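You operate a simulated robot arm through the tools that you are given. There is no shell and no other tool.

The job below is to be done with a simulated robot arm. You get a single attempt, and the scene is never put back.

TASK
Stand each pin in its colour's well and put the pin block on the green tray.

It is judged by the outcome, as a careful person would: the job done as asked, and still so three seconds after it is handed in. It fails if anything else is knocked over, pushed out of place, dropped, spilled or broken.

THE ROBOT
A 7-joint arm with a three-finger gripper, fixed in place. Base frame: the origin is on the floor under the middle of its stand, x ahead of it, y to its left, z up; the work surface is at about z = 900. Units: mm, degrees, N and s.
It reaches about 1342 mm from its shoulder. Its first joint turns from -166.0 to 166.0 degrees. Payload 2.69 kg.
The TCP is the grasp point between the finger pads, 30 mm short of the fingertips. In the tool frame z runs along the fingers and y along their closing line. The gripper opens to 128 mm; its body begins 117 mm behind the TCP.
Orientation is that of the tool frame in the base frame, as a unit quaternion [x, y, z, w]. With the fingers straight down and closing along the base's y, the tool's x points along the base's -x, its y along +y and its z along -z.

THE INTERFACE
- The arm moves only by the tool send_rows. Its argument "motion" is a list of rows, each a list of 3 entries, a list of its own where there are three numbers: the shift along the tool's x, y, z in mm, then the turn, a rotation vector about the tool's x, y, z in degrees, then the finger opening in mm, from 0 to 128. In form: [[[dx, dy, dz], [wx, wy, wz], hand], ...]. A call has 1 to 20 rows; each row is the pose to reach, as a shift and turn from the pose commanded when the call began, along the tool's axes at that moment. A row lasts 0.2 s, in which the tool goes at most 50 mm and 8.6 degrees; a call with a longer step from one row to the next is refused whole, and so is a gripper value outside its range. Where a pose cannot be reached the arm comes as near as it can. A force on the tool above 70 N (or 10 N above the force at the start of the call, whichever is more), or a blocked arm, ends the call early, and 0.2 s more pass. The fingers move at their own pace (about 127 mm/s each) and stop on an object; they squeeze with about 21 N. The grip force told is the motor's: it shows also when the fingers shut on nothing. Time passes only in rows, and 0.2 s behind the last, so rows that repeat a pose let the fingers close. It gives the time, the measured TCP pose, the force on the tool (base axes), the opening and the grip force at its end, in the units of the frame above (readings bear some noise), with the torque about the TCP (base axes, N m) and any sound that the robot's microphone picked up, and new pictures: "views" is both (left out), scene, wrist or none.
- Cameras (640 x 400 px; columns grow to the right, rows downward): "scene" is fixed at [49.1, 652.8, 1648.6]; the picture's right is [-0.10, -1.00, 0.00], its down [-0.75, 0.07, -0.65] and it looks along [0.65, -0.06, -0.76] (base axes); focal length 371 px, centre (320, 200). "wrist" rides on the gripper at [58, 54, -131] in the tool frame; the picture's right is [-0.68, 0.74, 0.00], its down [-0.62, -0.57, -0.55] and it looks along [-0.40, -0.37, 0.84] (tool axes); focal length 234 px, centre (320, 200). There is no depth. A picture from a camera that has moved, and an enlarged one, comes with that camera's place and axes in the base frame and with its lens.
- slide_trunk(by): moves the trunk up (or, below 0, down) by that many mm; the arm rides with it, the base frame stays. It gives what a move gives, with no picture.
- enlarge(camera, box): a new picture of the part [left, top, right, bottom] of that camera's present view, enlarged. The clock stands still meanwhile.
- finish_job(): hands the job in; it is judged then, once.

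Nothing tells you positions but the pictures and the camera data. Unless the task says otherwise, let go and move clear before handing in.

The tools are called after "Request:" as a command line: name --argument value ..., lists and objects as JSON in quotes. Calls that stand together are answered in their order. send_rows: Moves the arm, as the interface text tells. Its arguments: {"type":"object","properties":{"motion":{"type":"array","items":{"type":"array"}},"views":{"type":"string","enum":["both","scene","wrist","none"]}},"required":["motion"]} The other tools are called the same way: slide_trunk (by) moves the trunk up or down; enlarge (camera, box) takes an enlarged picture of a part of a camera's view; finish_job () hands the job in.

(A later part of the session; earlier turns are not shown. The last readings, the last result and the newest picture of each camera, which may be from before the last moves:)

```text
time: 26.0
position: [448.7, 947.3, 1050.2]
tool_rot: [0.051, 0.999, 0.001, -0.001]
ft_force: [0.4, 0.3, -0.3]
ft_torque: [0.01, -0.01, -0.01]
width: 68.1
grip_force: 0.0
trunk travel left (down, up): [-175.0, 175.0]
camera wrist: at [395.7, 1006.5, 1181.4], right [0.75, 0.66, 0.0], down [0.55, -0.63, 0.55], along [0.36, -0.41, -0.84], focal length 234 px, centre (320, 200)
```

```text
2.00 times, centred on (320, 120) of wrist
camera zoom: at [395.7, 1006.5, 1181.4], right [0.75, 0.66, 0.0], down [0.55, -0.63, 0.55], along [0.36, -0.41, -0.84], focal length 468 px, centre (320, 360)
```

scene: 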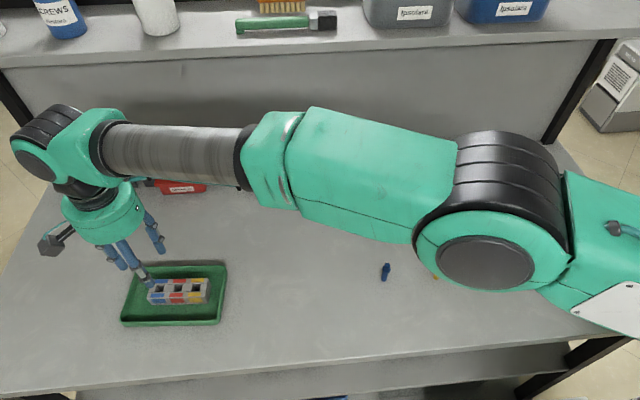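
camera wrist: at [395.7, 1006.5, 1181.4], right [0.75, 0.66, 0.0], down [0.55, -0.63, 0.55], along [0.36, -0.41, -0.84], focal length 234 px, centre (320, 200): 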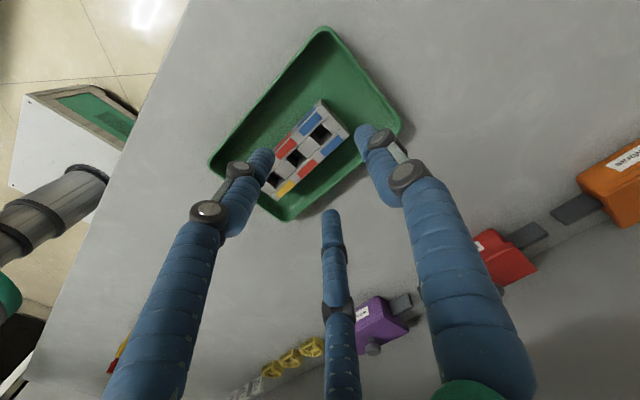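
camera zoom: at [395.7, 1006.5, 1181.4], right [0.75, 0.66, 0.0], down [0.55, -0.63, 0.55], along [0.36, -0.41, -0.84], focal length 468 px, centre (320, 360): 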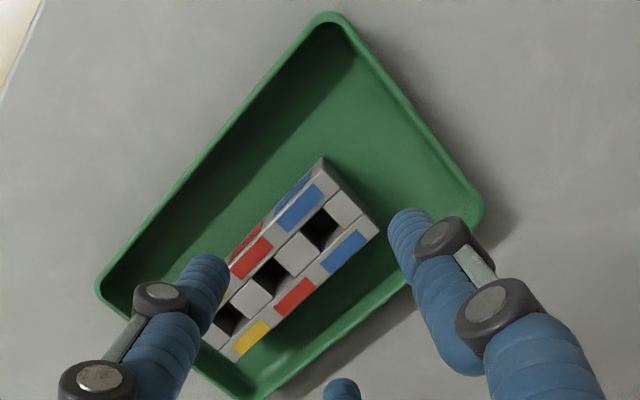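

The block is standing flat on the tray. I'll zoom in tightly from both cameras to locate the wells.

Request:
enlarge --camera "wrist" --box '[256, 90, 360, 200]'

Request:
enlarge --camera "scene" --box '[140, 265, 220, 315]'

```text
3.64 times, centred on (308, 145) of wrist
camera zoom: at [395.7, 1006.5, 1181.4], right [0.75, 0.66, 0.0], down [0.55, -0.63, 0.55], along [0.36, -0.41, -0.84], focal length 852 px, centre (364, 400)
```

zoom: 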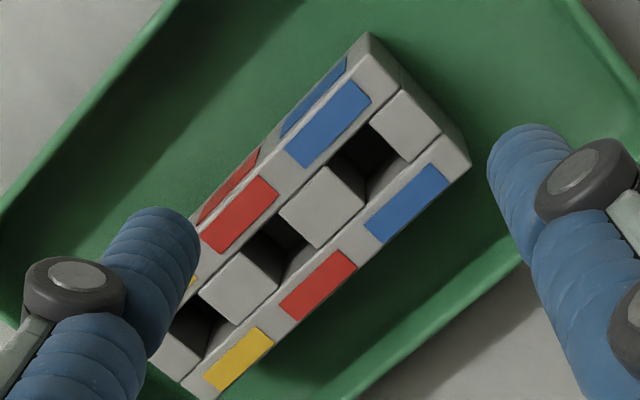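

```text
8.00 times, centred on (180, 290) of scene
camera zoom: at [49.1, 652.8, 1648.6], right [-0.1, -1.0, 0.0], down [-0.75, 0.07, -0.65], along [0.65, -0.06, -0.76], focal length 2972 px, centre (1440, -520)
```

zoom: 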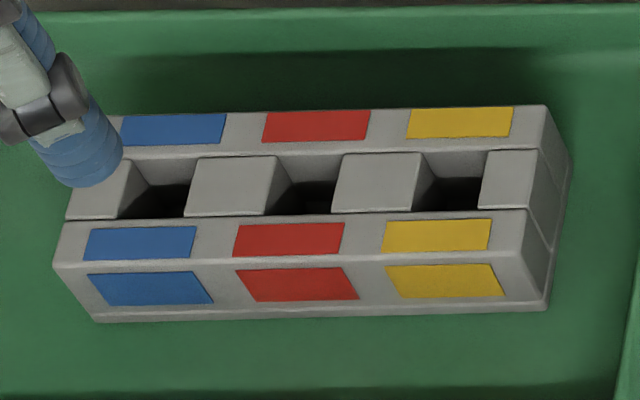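

From the wrist view I place the wells at about blue (447.3,949.1), red (444.9,911.7) and yellow (442.5,873.8), with the block's top at about z=936. Next I'll travel high over to the red pin, which goes in the middle well first.

Request:
send_rows --motion '[[[-2, -20, -10], [0, 0, -0.5], 66], [[-6, -60, -10], [0, 0, -1], 66], [[-10, -101, -10], [0, 0, -1.5], 66], [[-14, -142, -10], [0, 0, -2], 66], [[-17, -183, -10], [0, 0, -2.5], 66], [[-21, -224, -10], [0, 0, -3], 66], [[-25, -265, -10], [0, 0, -3.5], 66], [[-29, -306, -10], [0, 0, -4], 66], [[-33, -347, -10], [0, 0, -4.5], 66], [[-37, -388, -10], [0, 0, -5], 66], [[-41, -429, -10], [0, 0, -5.5], 66], [[-45, -470, -10], [0, 0, -5.9], 66], [[-49, -511, -10], [0, 0, -5.9], 66], [[-53, -552, -10], [0, 0, -5.9], 66], [[-57, -593, -10], [0, 0, -5.9], 66], [[-60, -630, -10], [0, 0, -5.9], 66], [[-63, -660, -10], [0, 0, -5.9], 66], [[-65, -677, -10], [0, 0, -5.9], 66], [[-65, -684, -10], [0, 0, -5.9], 66], [[-65, -684, -10], [0, 0, -5.9], 66]]' --views "both"

Request:
enlarge --camera "wrist" --box '[220, 60, 420, 220]'

Request:
enlarge --camera "scene" --box '[120, 240, 240, 330]'

```text
time: 30.2
position: [441.2, 258.3, 1060.2]
tool_rot: [0.001, 1.0, 0.001, 0.0]
ft_force: [0.6, -0.2, 0.2]
ft_torque: [-0.01, 0.03, -0.02]
width: 66.3
grip_force: 0.1
trunk travel left (down, up): [-175.0, 175.0]
camera wrist: at [382.7, 313.4, 1191.8], right [0.68, 0.74, 0.0], down [0.62, -0.57, 0.55], along [0.4, -0.37, -0.84], focal length 234 px, centre (320, 200)
```

scene: 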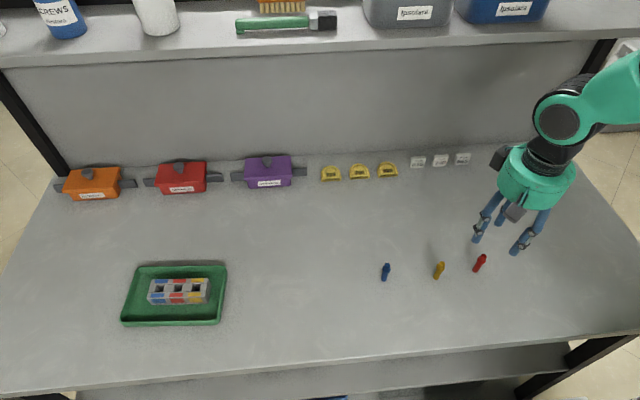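
wrist: 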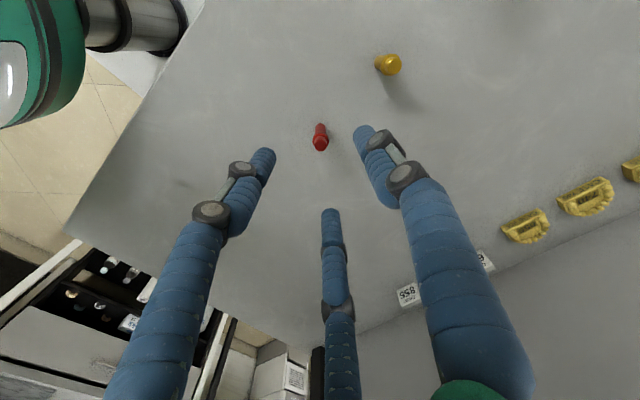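

```text
2.50 times, centred on (320, 140) of wrist
camera zoom: at [382.7, 313.4, 1191.8], right [0.68, 0.74, 0.0], down [0.62, -0.57, 0.55], along [0.4, -0.37, -0.84], focal length 585 px, centre (320, 350)
```

zoom: 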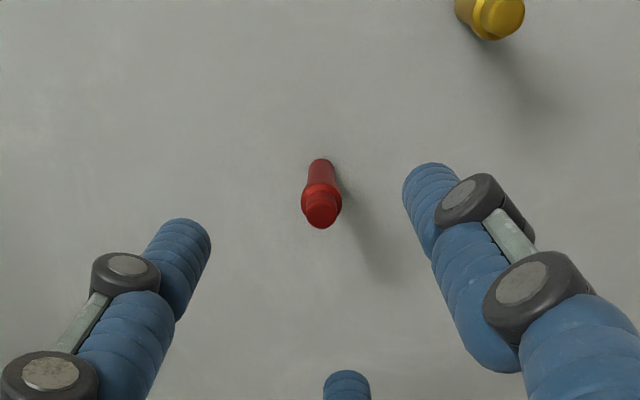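

```text
4.44 times, centred on (180, 285) of scene
camera zoom: at [49.1, 652.8, 1648.6], right [-0.1, -1.0, 0.0], down [-0.75, 0.07, -0.65], along [0.65, -0.06, -0.76], focal length 1651 px, centre (942, -178)
```

zoom: 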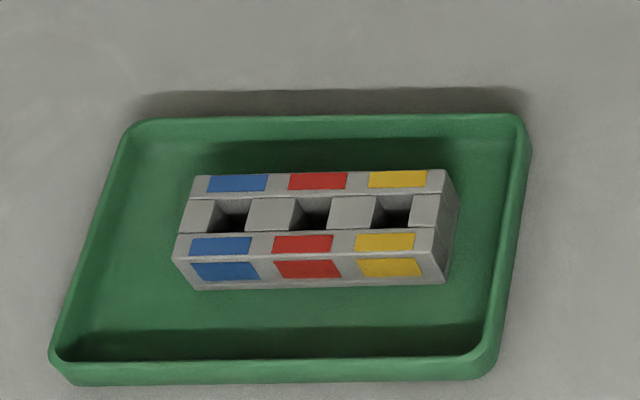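

The block sits squarely in the tray. The wrist view puts the red pin at (442.3,259.1), about 66 mm tall with a collar near z=947. I'll come down around it and check centring before closing.

Request:
send_rows --motion '[[[-1.5, -0.2, 25], [0, 0, 0], 66], [[-1.5, -0.2, 50], [0, 0, 0], 66], [[-1.5, -0.2, 70], [0, 0, 0], 66], [[-1.5, -0.2, 84], [0, 0, 0], 66], [[-1.5, -0.2, 92], [0, 0, 0], 66], [[-1.5, -0.2, 96], [0, 0, 0], 66], [[-1.5, -0.2, 96], [0, 0, 0], 66]]' --views "both"

Request:
enlarge --camera "wrist" --box '[240, 90, 400, 220]'

Request:
enlarge --camera "scene" --box '[430, 200, 550, 300]'

```text
time: 31.8
position: [442.9, 260.4, 964.7]
tool_rot: [0.0, 1.0, -0.001, 0.0]
ft_force: [-0.3, -0.6, 0.0]
ft_torque: [-0.01, 0.01, 0.02]
width: 65.9
grip_force: 0.0
trunk travel left (down, up): [-175.0, 175.0]
camera wrist: at [384.3, 313.3, 1095.9], right [0.68, 0.74, 0.0], down [0.62, -0.57, 0.55], along [0.4, -0.37, -0.84], focal length 234 px, centre (320, 200)
```

scene: 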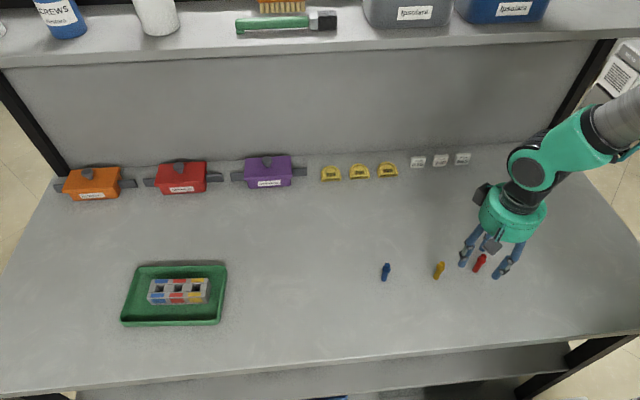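
wrist: 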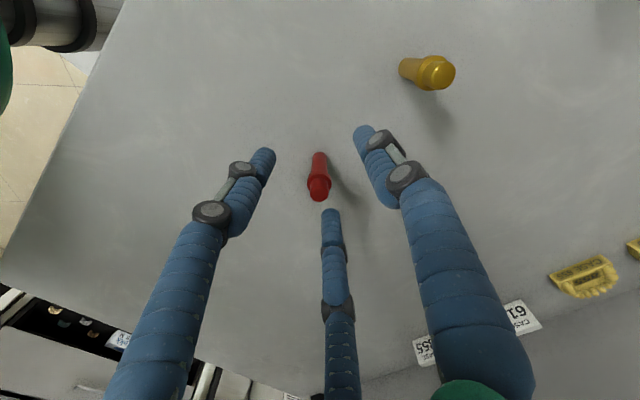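

```text
3.08 times, centred on (320, 155) of wrist
camera zoom: at [384.3, 313.3, 1095.9], right [0.68, 0.74, 0.0], down [0.62, -0.57, 0.55], along [0.4, -0.37, -0.84], focal length 720 px, centre (320, 338)
```

zoom: 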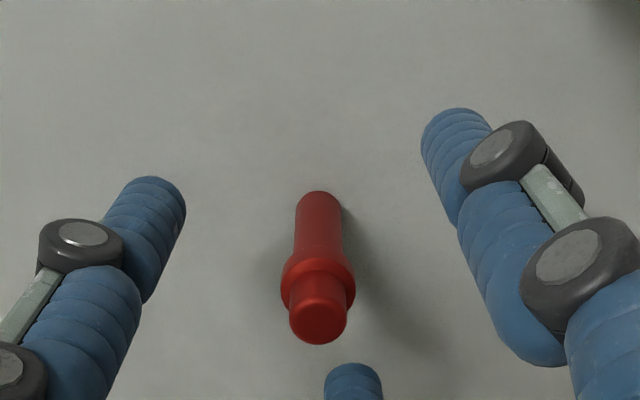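

```text
4.00 times, centred on (490, 250) of scene
camera zoom: at [49.1, 652.8, 1648.6], right [-0.1, -1.0, 0.0], down [-0.75, 0.07, -0.65], along [0.65, -0.06, -0.76], focal length 1486 px, centre (-360, 0)
```

zoom: 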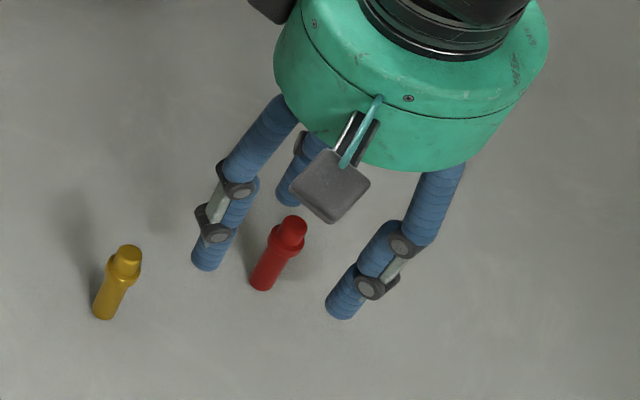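

The pin is centred between the fingers to within about 0.5 mm. I'll close slowly on its collar.

Request:
send_rows --motion '[[[0, 0, 0], [0, 0, 0], 56], [[0, 0, 0], [0, 0, 0], 46], [[0, 0, 0], [0, 0, 0], 38], [[0, 0, 0], [0, 0, 0], 31], [[0, 0, 0], [0, 0, 0], 26], [[0, 0, 0], [0, 0, 0], 22], [[0, 0, 0], [0, 0, 0], 19], [[0, 0, 0], [0, 0, 0], 16], [[0, 0, 0], [0, 0, 0], 13], [[0, 0, 0], [0, 0, 0], 8], [[0, 0, 0], [0, 0, 0], 0], [[0, 0, 0], [0, 0, 0], 0], [[0, 0, 0], [0, 0, 0], 0]]' --views "both"

Request:
enlarge --camera "wrist" --box '[240, 90, 400, 220]'

Request:
enlarge --camera "scene" --box '[430, 200, 550, 300]'

```text
time: 34.6
position: [441.3, 259.3, 963.3]
tool_rot: [0.0, 1.0, 0.0, -0.001]
ft_force: [0.3, 0.1, -0.3]
ft_torque: [0.0, 0.0, 0.01]
width: 16.3
grip_force: 21.0
trunk travel left (down, up): [-175.0, 175.0]
camera wrist: at [384.3, 313.3, 1096.0], right [0.68, 0.74, 0.0], down [0.62, -0.57, 0.55], along [0.4, -0.37, -0.84], focal length 234 px, centre (320, 200)
```

scene: 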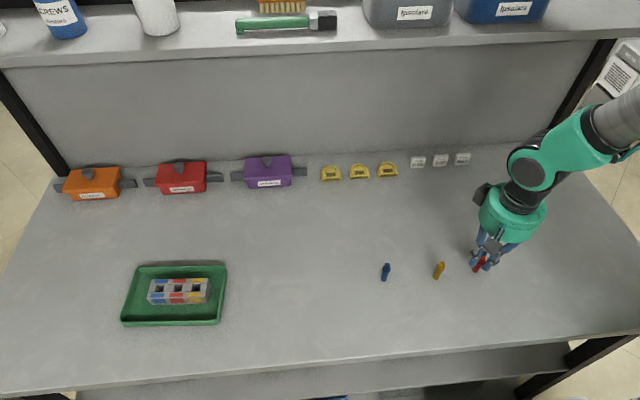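
wrist: 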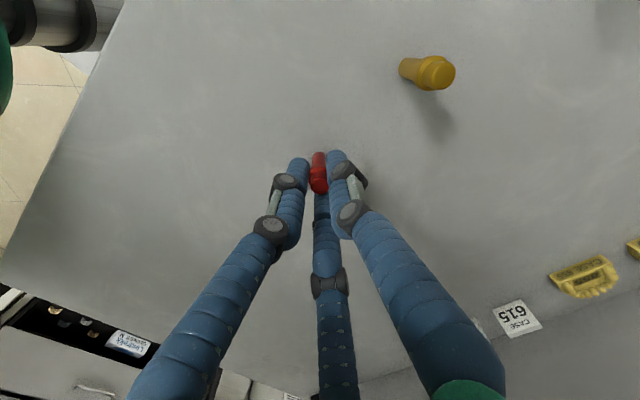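

```text
3.08 times, centred on (320, 155) of wrist
camera zoom: at [384.3, 313.3, 1096.0], right [0.68, 0.74, 0.0], down [0.62, -0.57, 0.55], along [0.4, -0.37, -0.84], focal length 720 px, centre (320, 338)
```

zoom: 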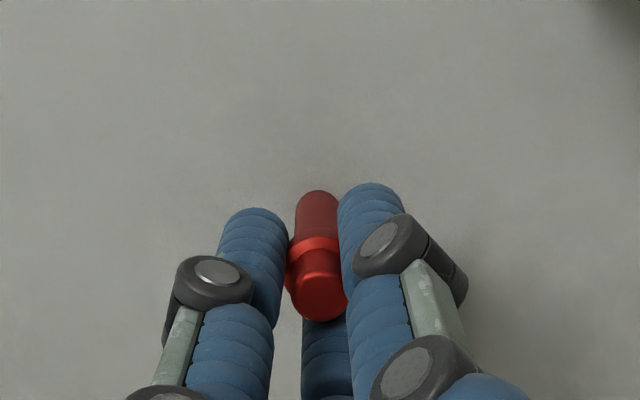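

```text
4.00 times, centred on (490, 250) of scene
camera zoom: at [49.1, 652.8, 1648.6], right [-0.1, -1.0, 0.0], down [-0.75, 0.07, -0.65], along [0.65, -0.06, -0.76], focal length 1486 px, centre (-360, 0)
```

zoom: 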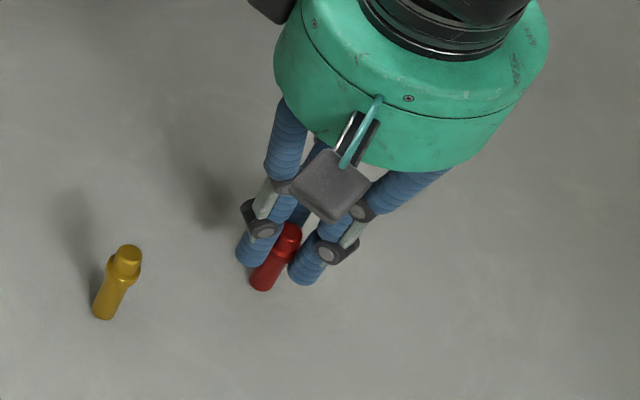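

The fingers stopped at 16.3 mm on the collar, but the pin may have tilted slightly. I'll lift it a little and look.

Request:
send_rows --motion '[[[0, 0, -3], [0, 0, 0], 0], [[0, 0, -8], [0, 0, 0], 0], [[0, 0, -18], [0, 0, 0], 0], [[0, 0, -30], [0, 0, 0], 0], [[0, 0, -40], [0, 0, 0], 0], [[0, 0, -40], [0, 0, 0], 0]]' --views "both"

Request:
enlarge --camera "wrist" --box '[260, 110, 380, 220]'

Request:
enlarge --camera "scene" --box '[450, 200, 530, 280]'

```text
time: 36.0
position: [441.9, 258.6, 1003.5]
tool_rot: [-0.001, 1.0, 0.001, 0.001]
ft_force: [-0.6, -0.2, -0.5]
ft_torque: [0.0, -0.04, 0.0]
width: 16.1
grip_force: 21.0
trunk travel left (down, up): [-175.0, 175.0]
camera wrist: at [383.7, 312.5, 1135.9], right [0.68, 0.74, 0.0], down [0.62, -0.57, 0.55], along [0.4, -0.37, -0.84], focal length 234 px, centre (320, 200)
```

scene: 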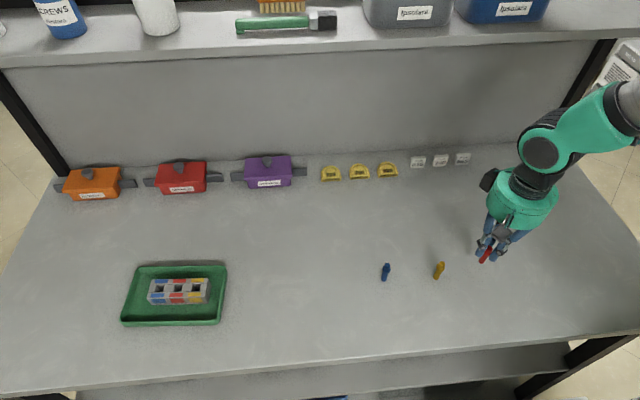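
wrist: 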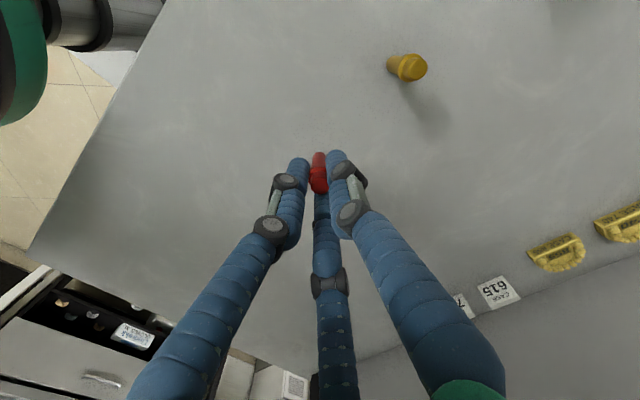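

```text
3.64 times, centred on (320, 165) of wrist
camera zoom: at [383.7, 312.5, 1135.9], right [0.68, 0.74, 0.0], down [0.62, -0.57, 0.55], along [0.4, -0.37, -0.84], focal length 852 px, centre (320, 327)
```

zoom: 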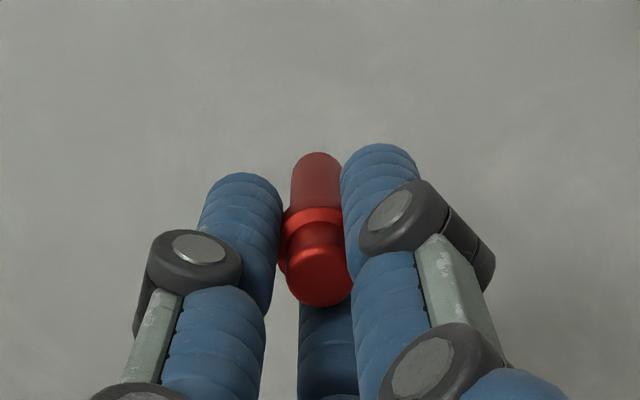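

```text
5.00 times, centred on (490, 240) of scene
camera zoom: at [49.1, 652.8, 1648.6], right [-0.1, -1.0, 0.0], down [-0.75, 0.07, -0.65], along [0.65, -0.06, -0.76], focal length 1857 px, centre (-530, 0)
```

zoom: 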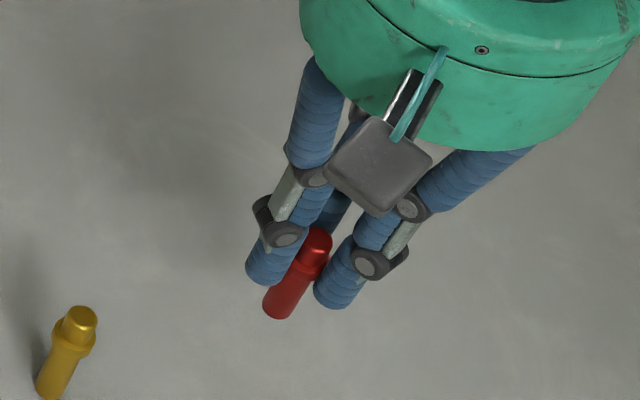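

The pin is lifted but seems to lean several degrees. I'll zoom in hard from both cameras to measure the lean.

Request:
enlarge --camera "scene" --box '[472, 238, 508, 268]'

Request:
enlarge --camera "wrist" --box '[295, 140, 345, 195]'

```text
13.33 times, centred on (490, 253) of scene
camera zoom: at [49.1, 652.8, 1648.6], right [-0.1, -1.0, 0.0], down [-0.75, 0.07, -0.65], along [0.65, -0.06, -0.76], focal length 4953 px, centre (-1947, -507)
```

zoom: 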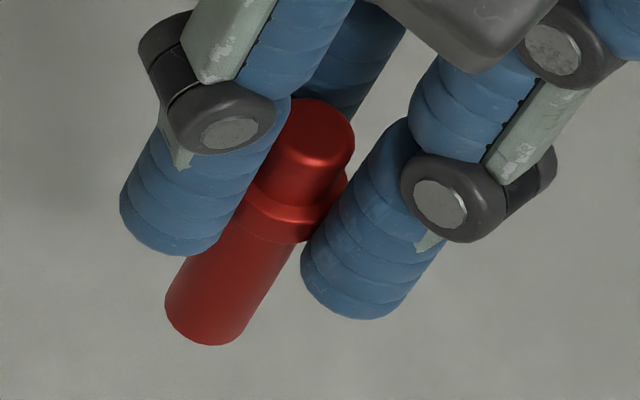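

```text
7.27 times, centred on (320, 168) of wrist
camera zoom: at [383.7, 312.5, 1135.9], right [0.68, 0.74, 0.0], down [0.62, -0.57, 0.55], along [0.4, -0.37, -0.84], focal length 1703 px, centre (320, 436)
```

zoom: 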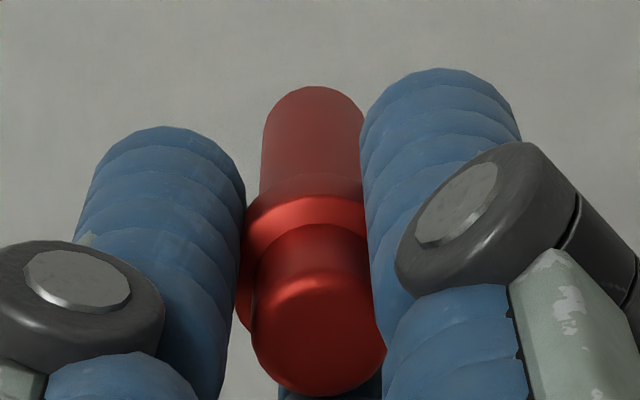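

The red pin leans about 5° in the grip, its top away from one finger, while its base is still on the tool axis 64 mm below the TCP. I'll carry it high over to the red well and correct the lean there by tilting the tool.

Request:
send_rows --motion '[[[0, 0, -30], [0, 0, 0], 0], [[0, 5, -60], [0, 0, 0], 0], [[0, 30, -66], [0, 0, 0], 0], [[0, 65, -66], [0, 0, 0], 0], [[0, 105, -66], [0, 0, 0], 0], [[0, 145, -66], [0, 0, 0], 0], [[0, 185, -66], [0, 0, 0], 0], [[-1, 225, -66], [0, 0, 0], 0], [[-1, 265, -66], [0, 0, 0], 0], [[-1, 305, -66], [0, 0, 0], 0], [[-1, 345, -66], [0, 0, 0], 0], [[-2, 385, -66], [0, 0, 0], 0], [[-2, 425, -66], [0, 0, 0], 0], [[-2, 465, -66], [0, 0, 0], 0], [[-3, 505, -66], [0, 0, 0], 0], [[-3, 545, -66], [0, 0, 0], 0], [[-3, 585, -66], [0, 0, 0], 0], [[-3.2, 620, -66], [0, 0, 0], 0], [[-3.2, 645, -66], [0, 0, 0], 0], [[-3.2, 653, -66], [0, 0, 0], 0]]' --views "none"

Request:
send_rows --motion '[[[0, 0, 10], [0, 0, 0], 0], [[0, 0, 25], [0, 0, 0], 0], [[0, 0, 30], [0, 0, 0], 0], [[0, 0, 30], [0, 0, 0], 0]]' --views "both"

Request:
enlarge --camera "scene" --box '[130, 225, 230, 310]'

Request:
enlarge --camera "wrist" --box '[260, 110, 380, 200]'

```text
time: 40.2
position: [446.3, 911.9, 1070.5]
tool_rot: [-0.001, 1.0, 0.0, 0.0]
ft_force: [-0.5, -0.5, -0.6]
ft_torque: [0.01, -0.03, 0.01]
width: 16.3
grip_force: 20.8
trunk travel left (down, up): [-175.0, 175.0]
```

```text
time: 41.2
position: [446.6, 912.7, 1040.7]
tool_rot: [0.0, 1.0, 0.0, 0.0]
ft_force: [-0.3, -0.9, 0.1]
ft_torque: [-0.01, -0.05, -0.04]
width: 16.1
grip_force: 21.1
trunk travel left (down, up): [-175.0, 175.0]
camera wrist: at [389.0, 966.3, 1171.9], right [0.68, 0.74, 0.0], down [0.62, -0.57, 0.55], along [0.4, -0.37, -0.84], focal length 234 px, centre (320, 200)
```

scene: 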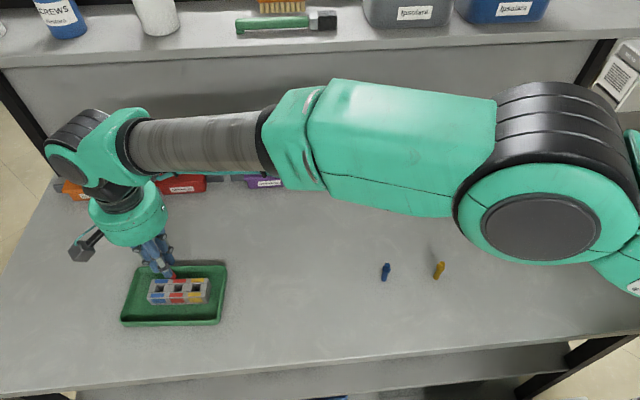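
wrist: 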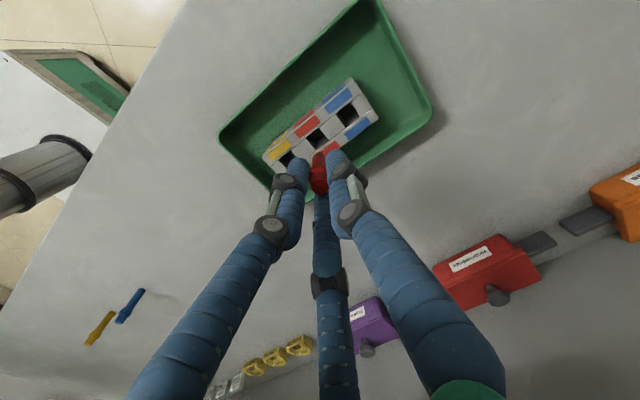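

```text
4.71 times, centred on (180, 268) of scene
camera zoom: at [49.1, 652.8, 1648.6], right [-0.1, -1.0, 0.0], down [-0.75, 0.07, -0.65], along [0.65, -0.06, -0.76], focal length 1748 px, centre (979, -118)
```

zoom: 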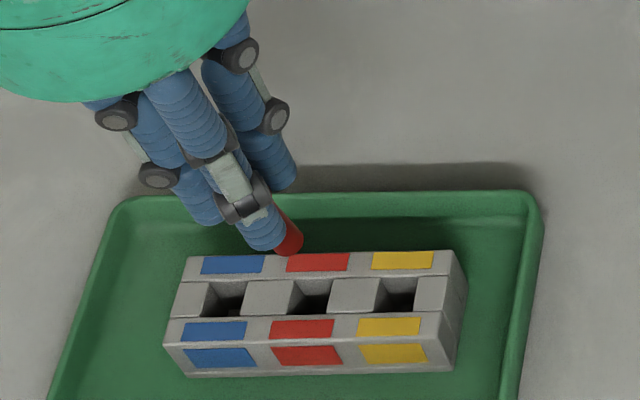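

```text
4.44 times, centred on (320, 155) of wrist
camera zoom: at [389.0, 966.3, 1171.9], right [0.68, 0.74, 0.0], down [0.62, -0.57, 0.55], along [0.4, -0.37, -0.84], focal length 1041 px, centre (320, 400)
```

zoom: 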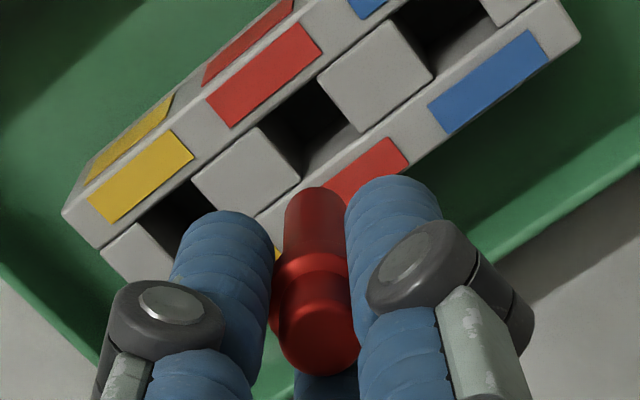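

The base of the pin is at about (447.1,911.8), and the red well measures (444.7,911.8) again. I'll tilt the tool about 5.4° to stand the pin upright, shift it over the well, and stop just above for a check.

Request:
send_rows --motion '[[[-0.8, -1.2, 3], [-1, 1.4, 0], 0], [[-1.6, -2.4, 8], [-2, 2.9, 0], 0], [[-2.5, -3.5, 14], [-3.1, 4.4, 0], 0], [[-2.5, -3.5, 22], [-3.1, 4.4, 0], 0], [[-2.5, -3.5, 27], [-3.1, 4.4, 0], 0], [[-2.5, -3.5, 27], [-3.1, 4.4, 0], 0]]' --views "both"

Request:
enlarge --camera "scene" --box '[150, 250, 220, 305]'

Request:
enlarge --camera "wrist" --box '[270, 110, 370, 200]'

```text
time: 42.6
position: [449.6, 909.0, 1013.0]
tool_rot: [0.0, 0.999, 0.028, -0.038]
ft_force: [-0.8, -0.3, 0.3]
ft_torque: [-0.01, 0.0, 0.03]
width: 16.2
grip_force: 20.8
trunk travel left (down, up): [-175.0, 175.0]
camera wrist: at [401.8, 955.0, 1151.5], right [0.68, 0.74, -0.01], down [0.65, -0.59, 0.47], along [0.34, -0.33, -0.88], focal length 234 px, centre (320, 200)
```

scene: 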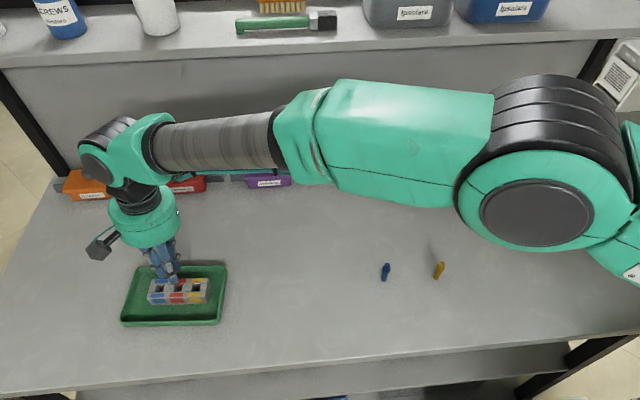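
wrist: 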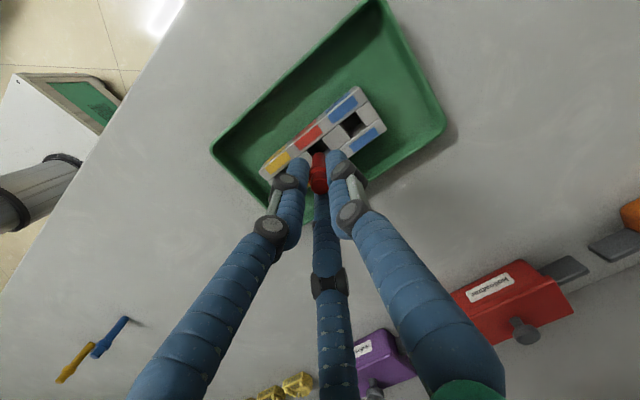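

```text
7.27 times, centred on (185, 278) of scene
camera zoom: at [49.1, 652.8, 1648.6], right [-0.1, -1.0, 0.0], down [-0.75, 0.07, -0.65], along [0.65, -0.06, -0.76], focal length 2701 px, centre (1302, -364)
```

zoom: 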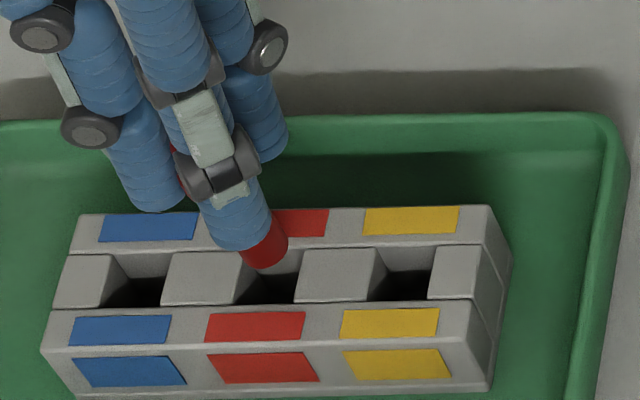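

```text
4.44 times, centred on (320, 155) of wrist
camera zoom: at [401.8, 955.0, 1151.5], right [0.68, 0.74, -0.01], down [0.65, -0.59, 0.47], along [0.34, -0.33, -0.88], focal length 1041 px, centre (320, 400)
```

zoom: 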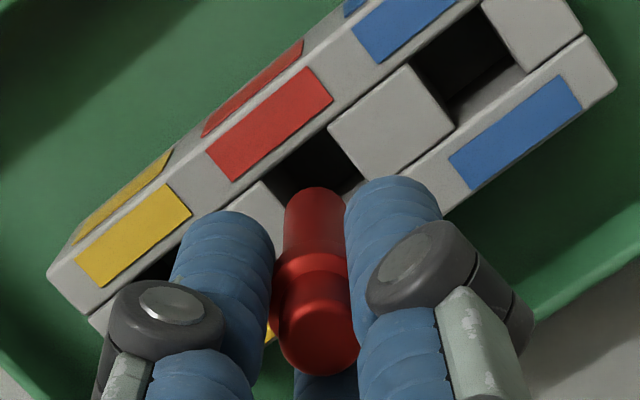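

The pin now looks upright and its base is close to being over the red well. I'll zoom closer to check the alignment before inserting.

Request:
enlarge --camera "scene" --box '[168, 262, 200, 294]'

Request:
enlarge --camera "wrist" --box '[295, 120, 345, 170]'

```text
12.50 times, centred on (184, 278) of scene
camera zoom: at [49.1, 652.8, 1648.6], right [-0.1, -1.0, 0.0], down [-0.75, 0.07, -0.65], along [0.65, -0.06, -0.76], focal length 4643 px, centre (2020, -775)
```

zoom: 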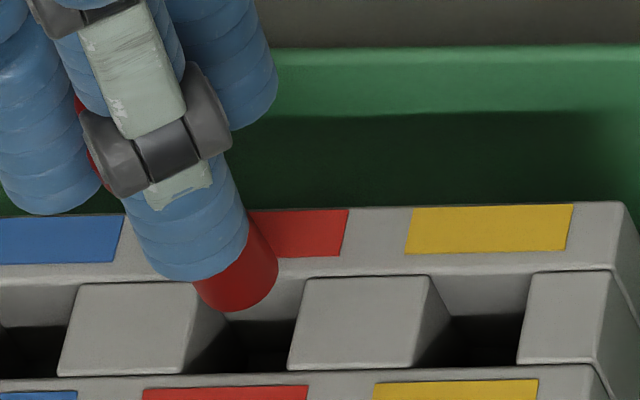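

```text
8.00 times, centred on (320, 145) of wrist
camera zoom: at [401.8, 955.0, 1151.5], right [0.68, 0.74, -0.01], down [0.65, -0.59, 0.47], along [0.34, -0.33, -0.88], focal length 1873 px, centre (320, 640)
```

zoom: 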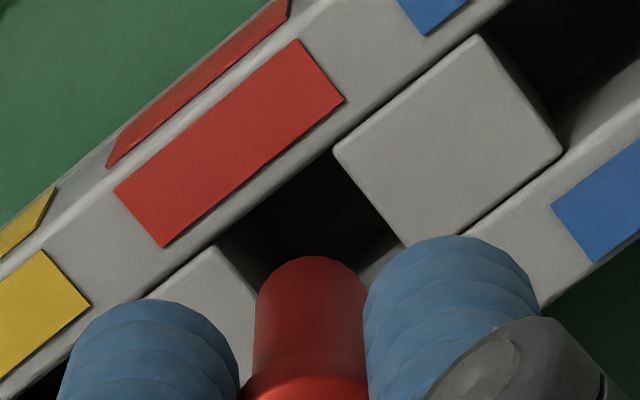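

I misread the centre of the pin's base. Correcting that, both cameras agree the base is about 2.5 mm off toward +x and −y. It also explains the lean: the pin was off the grip centre by that amount when I closed. I'll shift by the correction and recheck.

Request:
send_rows --motion '[[[1.2, 1.2, 0.2], [0, 0, 0], 0], [[2.5, 2.5, 0.3], [0, 0, 0], 0], [[2.2, 2.3, 4.3], [0, 0, 0], 0], [[2.2, 2.3, 4.3], [0, 0, 0], 0]]' --views "both"

Request:
enlarge --camera "scene" --box '[168, 262, 200, 294]'

Request:
enlarge --camera "wrist" --box '[295, 120, 345, 170]'

```text
time: 43.6
position: [446.4, 909.9, 1009.8]
tool_rot: [0.0, 0.999, 0.027, -0.038]
ft_force: [-1.0, 0.5, 0.6]
ft_torque: [0.0, -0.01, 0.0]
width: 16.0
grip_force: 21.2
trunk travel left (down, up): [-175.0, 175.0]
camera wrist: at [399.4, 956.6, 1148.0], right [0.68, 0.74, -0.01], down [0.65, -0.59, 0.47], along [0.34, -0.33, -0.88], focal length 234 px, centre (320, 200)
```

scene: 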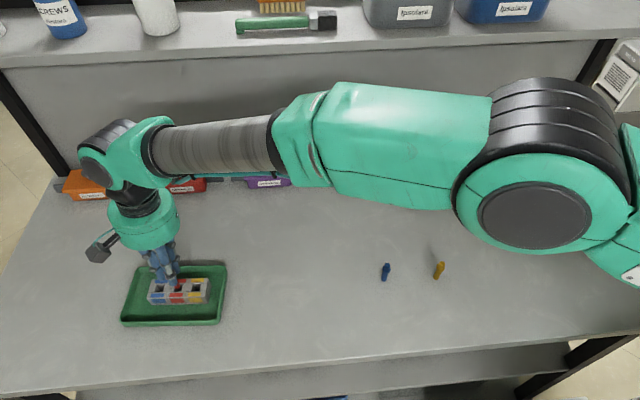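
wrist: 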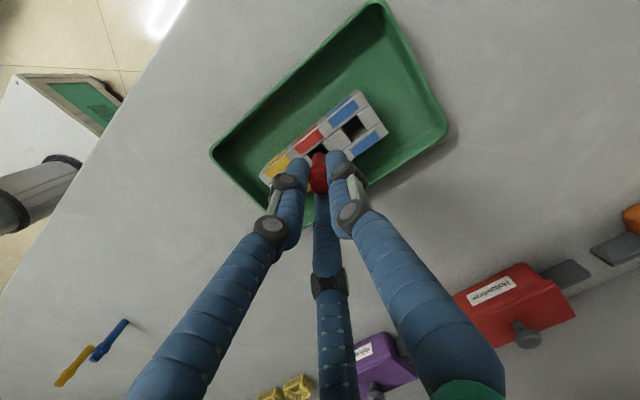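

```text
12.50 times, centred on (184, 278) of scene
camera zoom: at [49.1, 652.8, 1648.6], right [-0.1, -1.0, 0.0], down [-0.75, 0.07, -0.65], along [0.65, -0.06, -0.76], focal length 4643 px, centre (2020, -775)
```

zoom: 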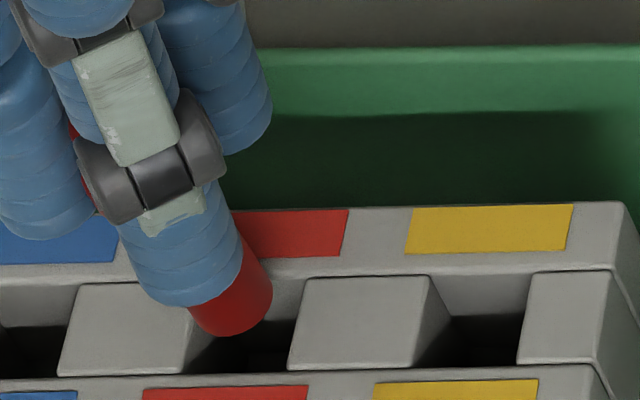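

```text
8.00 times, centred on (320, 145) of wrist
camera zoom: at [399.4, 956.6, 1148.0], right [0.68, 0.74, -0.01], down [0.65, -0.59, 0.47], along [0.34, -0.33, -0.88], focal length 1873 px, centre (320, 640)
```

zoom: 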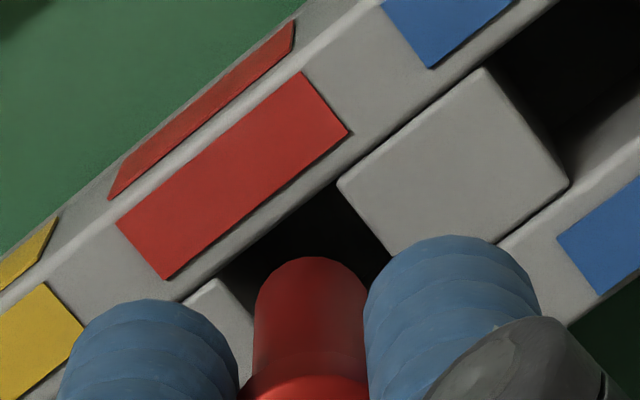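

Both cameras now agree within about 1 mm. I'll nudge +1 mm in y and begin the insertion in short steps, reading the force each time.

Request:
send_rows --motion '[[[0, 1, 0], [0, 0, 0], 0], [[-0.3, 0.8, 4], [0, 0, 0], 0], [[-0.6, 0.6, 8], [0, 0, 0], 0], [[-0.9, 0.4, 12], [0, 0, 0], 0], [[-1.1, 0.2, 15], [0, 0, 0], 0], [[-1.1, 0.2, 15], [0, 0, 0], 0]]' --views "none"

Request:
send_rows --motion '[[[-0.3, -0.2, 4], [0, 0, 0], 0], [[-0.5, -0.4, 7], [0, 0, 0], 0], [[-0.5, -0.4, 7], [0, 0, 0], 0]]' --views "both"

Request:
enlarge --camera "scene" --box '[155, 255, 205, 300]'

Request:
enlarge --camera "wrist" --box '[280, 120, 360, 190]'

```text
time: 45.0
position: [446.7, 911.6, 995.6]
tool_rot: [0.0, 0.999, 0.027, -0.038]
ft_force: [0.2, 0.3, 0.0]
ft_torque: [-0.02, -0.01, 0.01]
width: 16.1
grip_force: 21.5
trunk travel left (down, up): [-175.0, 175.0]
```

```text
time: 45.8
position: [444.9, 913.1, 988.0]
tool_rot: [0.0, 0.999, 0.028, -0.038]
ft_force: [0.8, 0.8, -0.6]
ft_torque: [-0.03, -0.01, 0.03]
width: 16.3
grip_force: 20.9
trunk travel left (down, up): [-175.0, 175.0]
camera wrist: at [399.1, 959.0, 1126.2], right [0.68, 0.74, -0.01], down [0.65, -0.59, 0.47], along [0.34, -0.33, -0.88], focal length 234 px, centre (320, 200)
```

scene: 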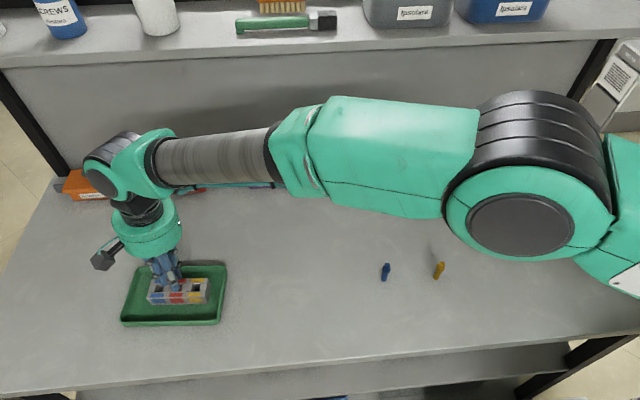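
wrist: 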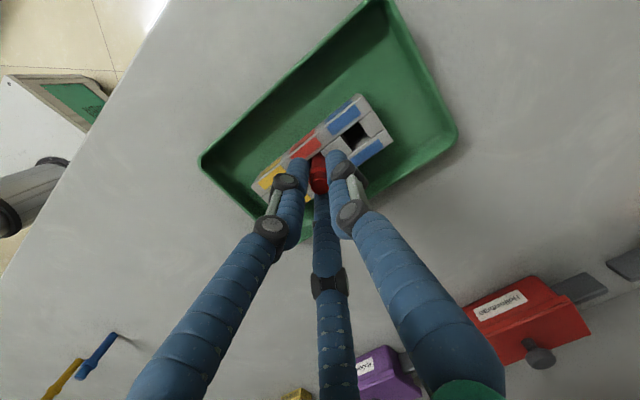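

```text
8.89 times, centred on (180, 278) of scene
camera zoom: at [49.1, 652.8, 1648.6], right [-0.1, -1.0, 0.0], down [-0.75, 0.07, -0.65], along [0.65, -0.06, -0.76], focal length 3302 px, centre (1564, -489)
```

zoom: 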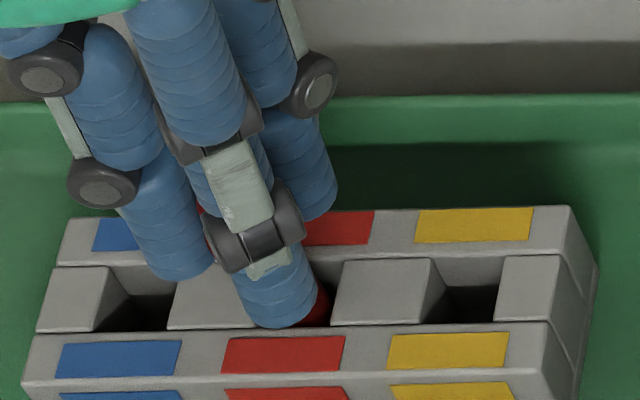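

```text
5.71 times, centred on (320, 155) of wrist
camera zoom: at [399.1, 959.0, 1126.2], right [0.68, 0.74, -0.01], down [0.65, -0.59, 0.47], along [0.34, -0.33, -0.88], focal length 1338 px, centre (320, 457)
```

zoom: 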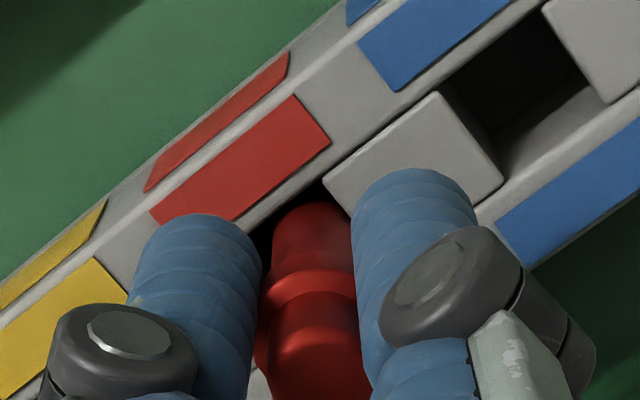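

The pin is about 12 mm into the red well with no resistance. I'll continue down gently.

Request:
send_rows --motion '[[[-0.2, -0.1, 3], [0, 0, 0], 0], [[-0.4, -0.3, 6], [0, 0, 0], 0], [[-0.4, -0.3, 6], [0, 0, 0], 0]]' --views "none"

Request:
send_rows --motion '[[[-0.15, -0.1, 2], [0, 0, 0], 0], [[-0.25, -0.2, 4], [0, 0, 0], 0], [[-0.25, -0.2, 4], [0, 0, 0], 0]]' --views "none"

Request:
send_rows --motion '[[[-0.1, -0.05, 1], [0, 0, 0], 0], [[-0.15, -0.1, 2], [0, 0, 0], 0], [[-0.15, -0.1, 2], [0, 0, 0], 0]]' --views "both"

Request:
enlarge --camera "scene" --box '[155, 255, 205, 300]'

```text
time: 46.6
position: [445.5, 912.3, 981.8]
tool_rot: [0.001, 0.999, 0.027, -0.039]
ft_force: [-0.5, -0.4, -0.7]
ft_torque: [-0.02, -0.01, -0.03]
width: 16.0
grip_force: 20.7
trunk travel left (down, up): [-175.0, 175.0]
```

```text
time: 47.4
position: [445.2, 911.3, 977.6]
tool_rot: [0.0, 0.999, 0.027, -0.039]
ft_force: [0.1, -0.8, -0.8]
ft_torque: [0.02, 0.02, -0.01]
width: 16.1
grip_force: 20.9
trunk travel left (down, up): [-175.0, 175.0]
```

```text
time: 48.2
position: [446.9, 912.4, 975.8]
tool_rot: [0.001, 0.999, 0.027, -0.038]
ft_force: [-0.1, 0.4, -0.4]
ft_torque: [0.0, -0.02, 0.03]
width: 16.1
grip_force: 20.9
trunk travel left (down, up): [-175.0, 175.0]
camera wrist: at [398.6, 958.3, 1113.7], right [0.68, 0.74, -0.01], down [0.65, -0.59, 0.47], along [0.34, -0.33, -0.88], focal length 234 px, centre (320, 200)
```

scene: 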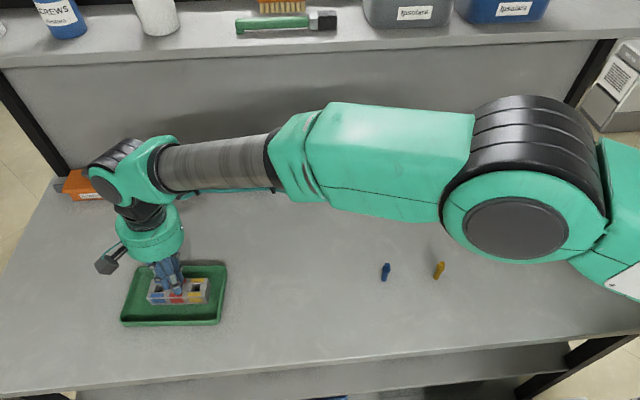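
wrist: 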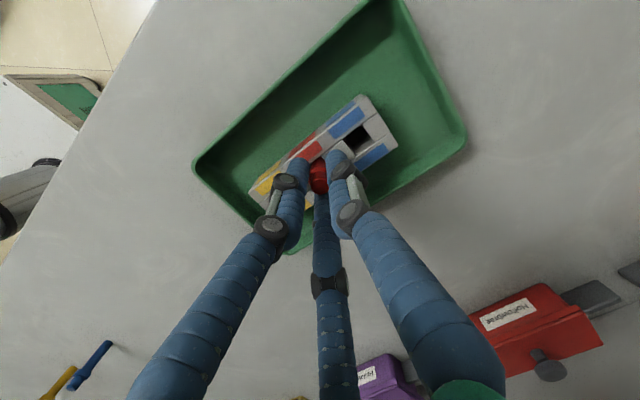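

```text
8.89 times, centred on (180, 278) of scene
camera zoom: at [49.1, 652.8, 1648.6], right [-0.1, -1.0, 0.0], down [-0.75, 0.07, -0.65], along [0.65, -0.06, -0.76], focal length 3302 px, centre (1564, -489)
```

zoom: 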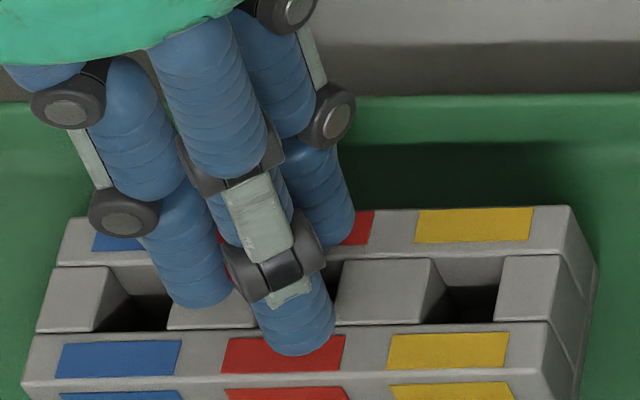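

There is still no bottom contact, with the pin's base at about z=912. I'll go a few more millimetres in 2 mm steps.

Request:
send_rows --motion '[[[-0.1, -0.05, 1], [0, 0, 0], 0], [[-0.15, -0.1, 2], [0, 0, 0], 0], [[-0.15, -0.1, 2], [0, 0, 0], 0]]' --views "none"

Request:
send_rows --motion '[[[-0.1, -0.05, 1], [0, 0, 0], 0], [[-0.15, -0.1, 2], [0, 0, 0], 0], [[-0.15, -0.1, 2], [0, 0, 0], 0]]' --views "wrist"

Request:
enlarge --camera "wrist" --box '[270, 110, 370, 200]'

```text
time: 49.0
position: [447.3, 911.7, 974.6]
tool_rot: [0.001, 0.999, 0.027, -0.038]
ft_force: [-0.3, 0.3, 0.6]
ft_torque: [0.02, -0.01, 0.0]
width: 16.3
grip_force: 20.8
trunk travel left (down, up): [-175.0, 175.0]
```

```text
time: 49.8
position: [446.6, 911.6, 973.2]
tool_rot: [0.0, 0.999, 0.027, -0.038]
ft_force: [0.2, 0.9, 9.0]
ft_torque: [0.07, -0.04, -0.02]
width: 16.2
grip_force: 20.9
trunk travel left (down, up): [-175.0, 175.0]
camera wrist: at [398.5, 958.2, 1112.3], right [0.68, 0.74, -0.01], down [0.65, -0.59, 0.47], along [0.34, -0.32, -0.88], focal length 234 px, centre (320, 200)
```

wrist: 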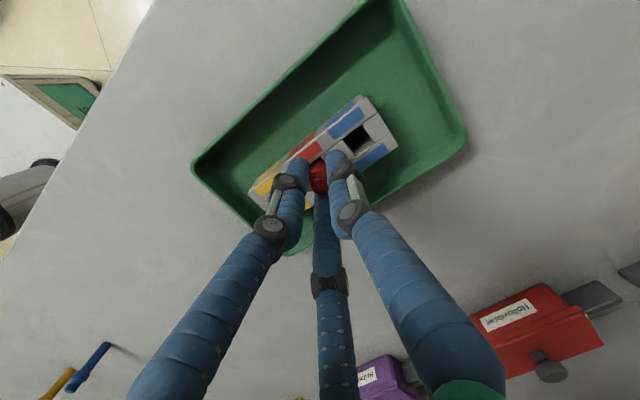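

```text
4.44 times, centred on (320, 155) of wrist
camera zoom: at [398.5, 958.2, 1112.3], right [0.68, 0.74, -0.01], down [0.65, -0.59, 0.47], along [0.34, -0.32, -0.88], focal length 1041 px, centre (320, 400)
```

zoom: 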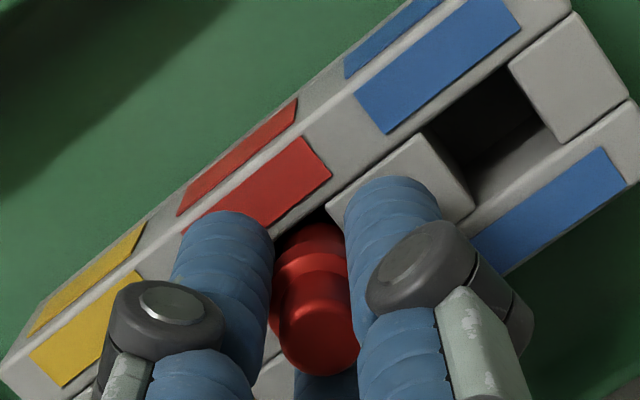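

The 9 N upward force shows the pin has bottomed in the red well. I'll release slowly and rise straight up.

Request:
send_rows --motion '[[[0, 0, 0], [0, 0, 0], 12], [[0, 0, 0], [0, 0, 0], 16], [[0, 0, 0], [0, 0, 0], 20], [[0, 0, 0], [0, 0, 0], 26], [[0, 0, 0], [0, 0, 0], 32], [[0, 0, 0], [0, 0, 0], 38], [[0, 0, 0], [0, 0, 0], 38], [[0.4, 0.3, -5], [0, 0, 0], 38], [[1.2, 0.8, -15], [0, 0, 0], 38], [[2.3, 1.6, -30], [0, 0, 0], 38], [[3.8, 2.7, -50], [0, 0, 0], 38], [[5.8, 4.1, -75], [0, 0, 0], 38], [[6.2, 4.3, -80], [1.5, -2.2, 0], 38], [[6.2, 4.3, -80], [3.1, -4.4, 0], 38], [[6.2, 4.3, -80], [3.1, -4.4, 0], 38]]' --views "both"

Request:
enlarge --camera "scene" --box '[130, 240, 230, 310]'

Request:
enlarge --camera "wrist" --box '[240, 60, 400, 190]'

```text
time: 53.0
position: [447.1, 913.6, 1051.0]
tool_rot: [0.0, 1.0, -0.001, 0.0]
ft_force: [-0.6, 0.0, 0.7]
ft_torque: [0.0, 0.01, 0.03]
width: 38.1
grip_force: 0.1
trunk travel left (down, up): [-175.0, 175.0]
camera wrist: at [387.7, 967.1, 1183.3], right [0.68, 0.74, 0.0], down [0.62, -0.57, 0.55], along [0.4, -0.37, -0.84], focal length 234 px, centre (320, 200)
```

scene: 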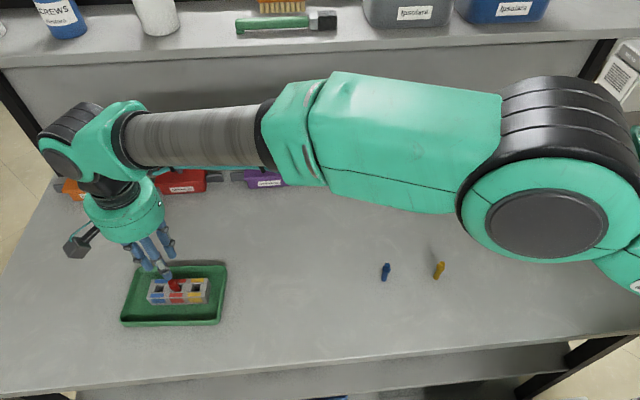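
wrist: 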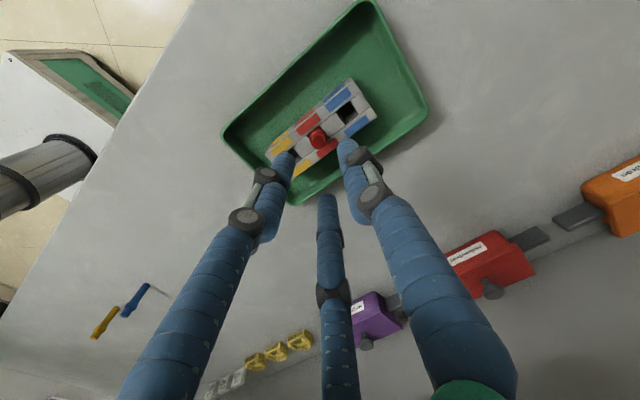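

```text
5.71 times, centred on (180, 275) of scene
camera zoom: at [49.1, 652.8, 1648.6], right [-0.1, -1.0, 0.0], down [-0.75, 0.07, -0.65], along [0.65, -0.06, -0.76], focal length 2123 px, centre (1120, -229)
```

zoom: 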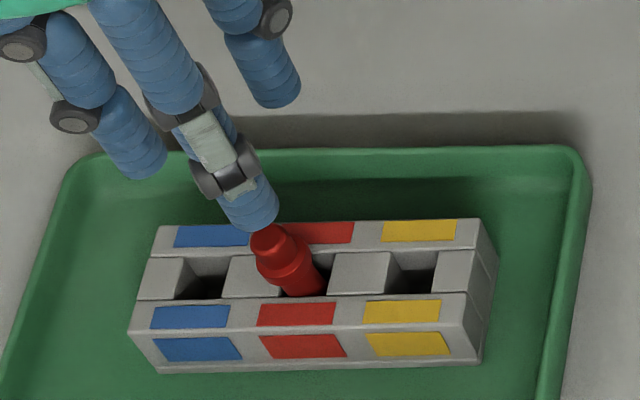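

```text
3.08 times, centred on (320, 125) of wrist
camera zoom: at [387.7, 967.1, 1183.3], right [0.68, 0.74, 0.0], down [0.62, -0.57, 0.55], along [0.4, -0.37, -0.84], focal length 720 px, centre (320, 431)
```

zoom: 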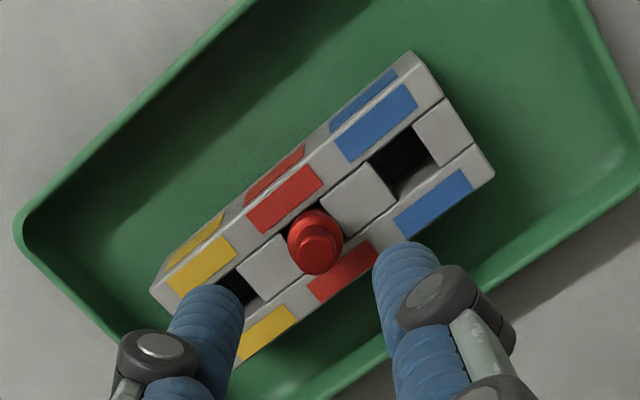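

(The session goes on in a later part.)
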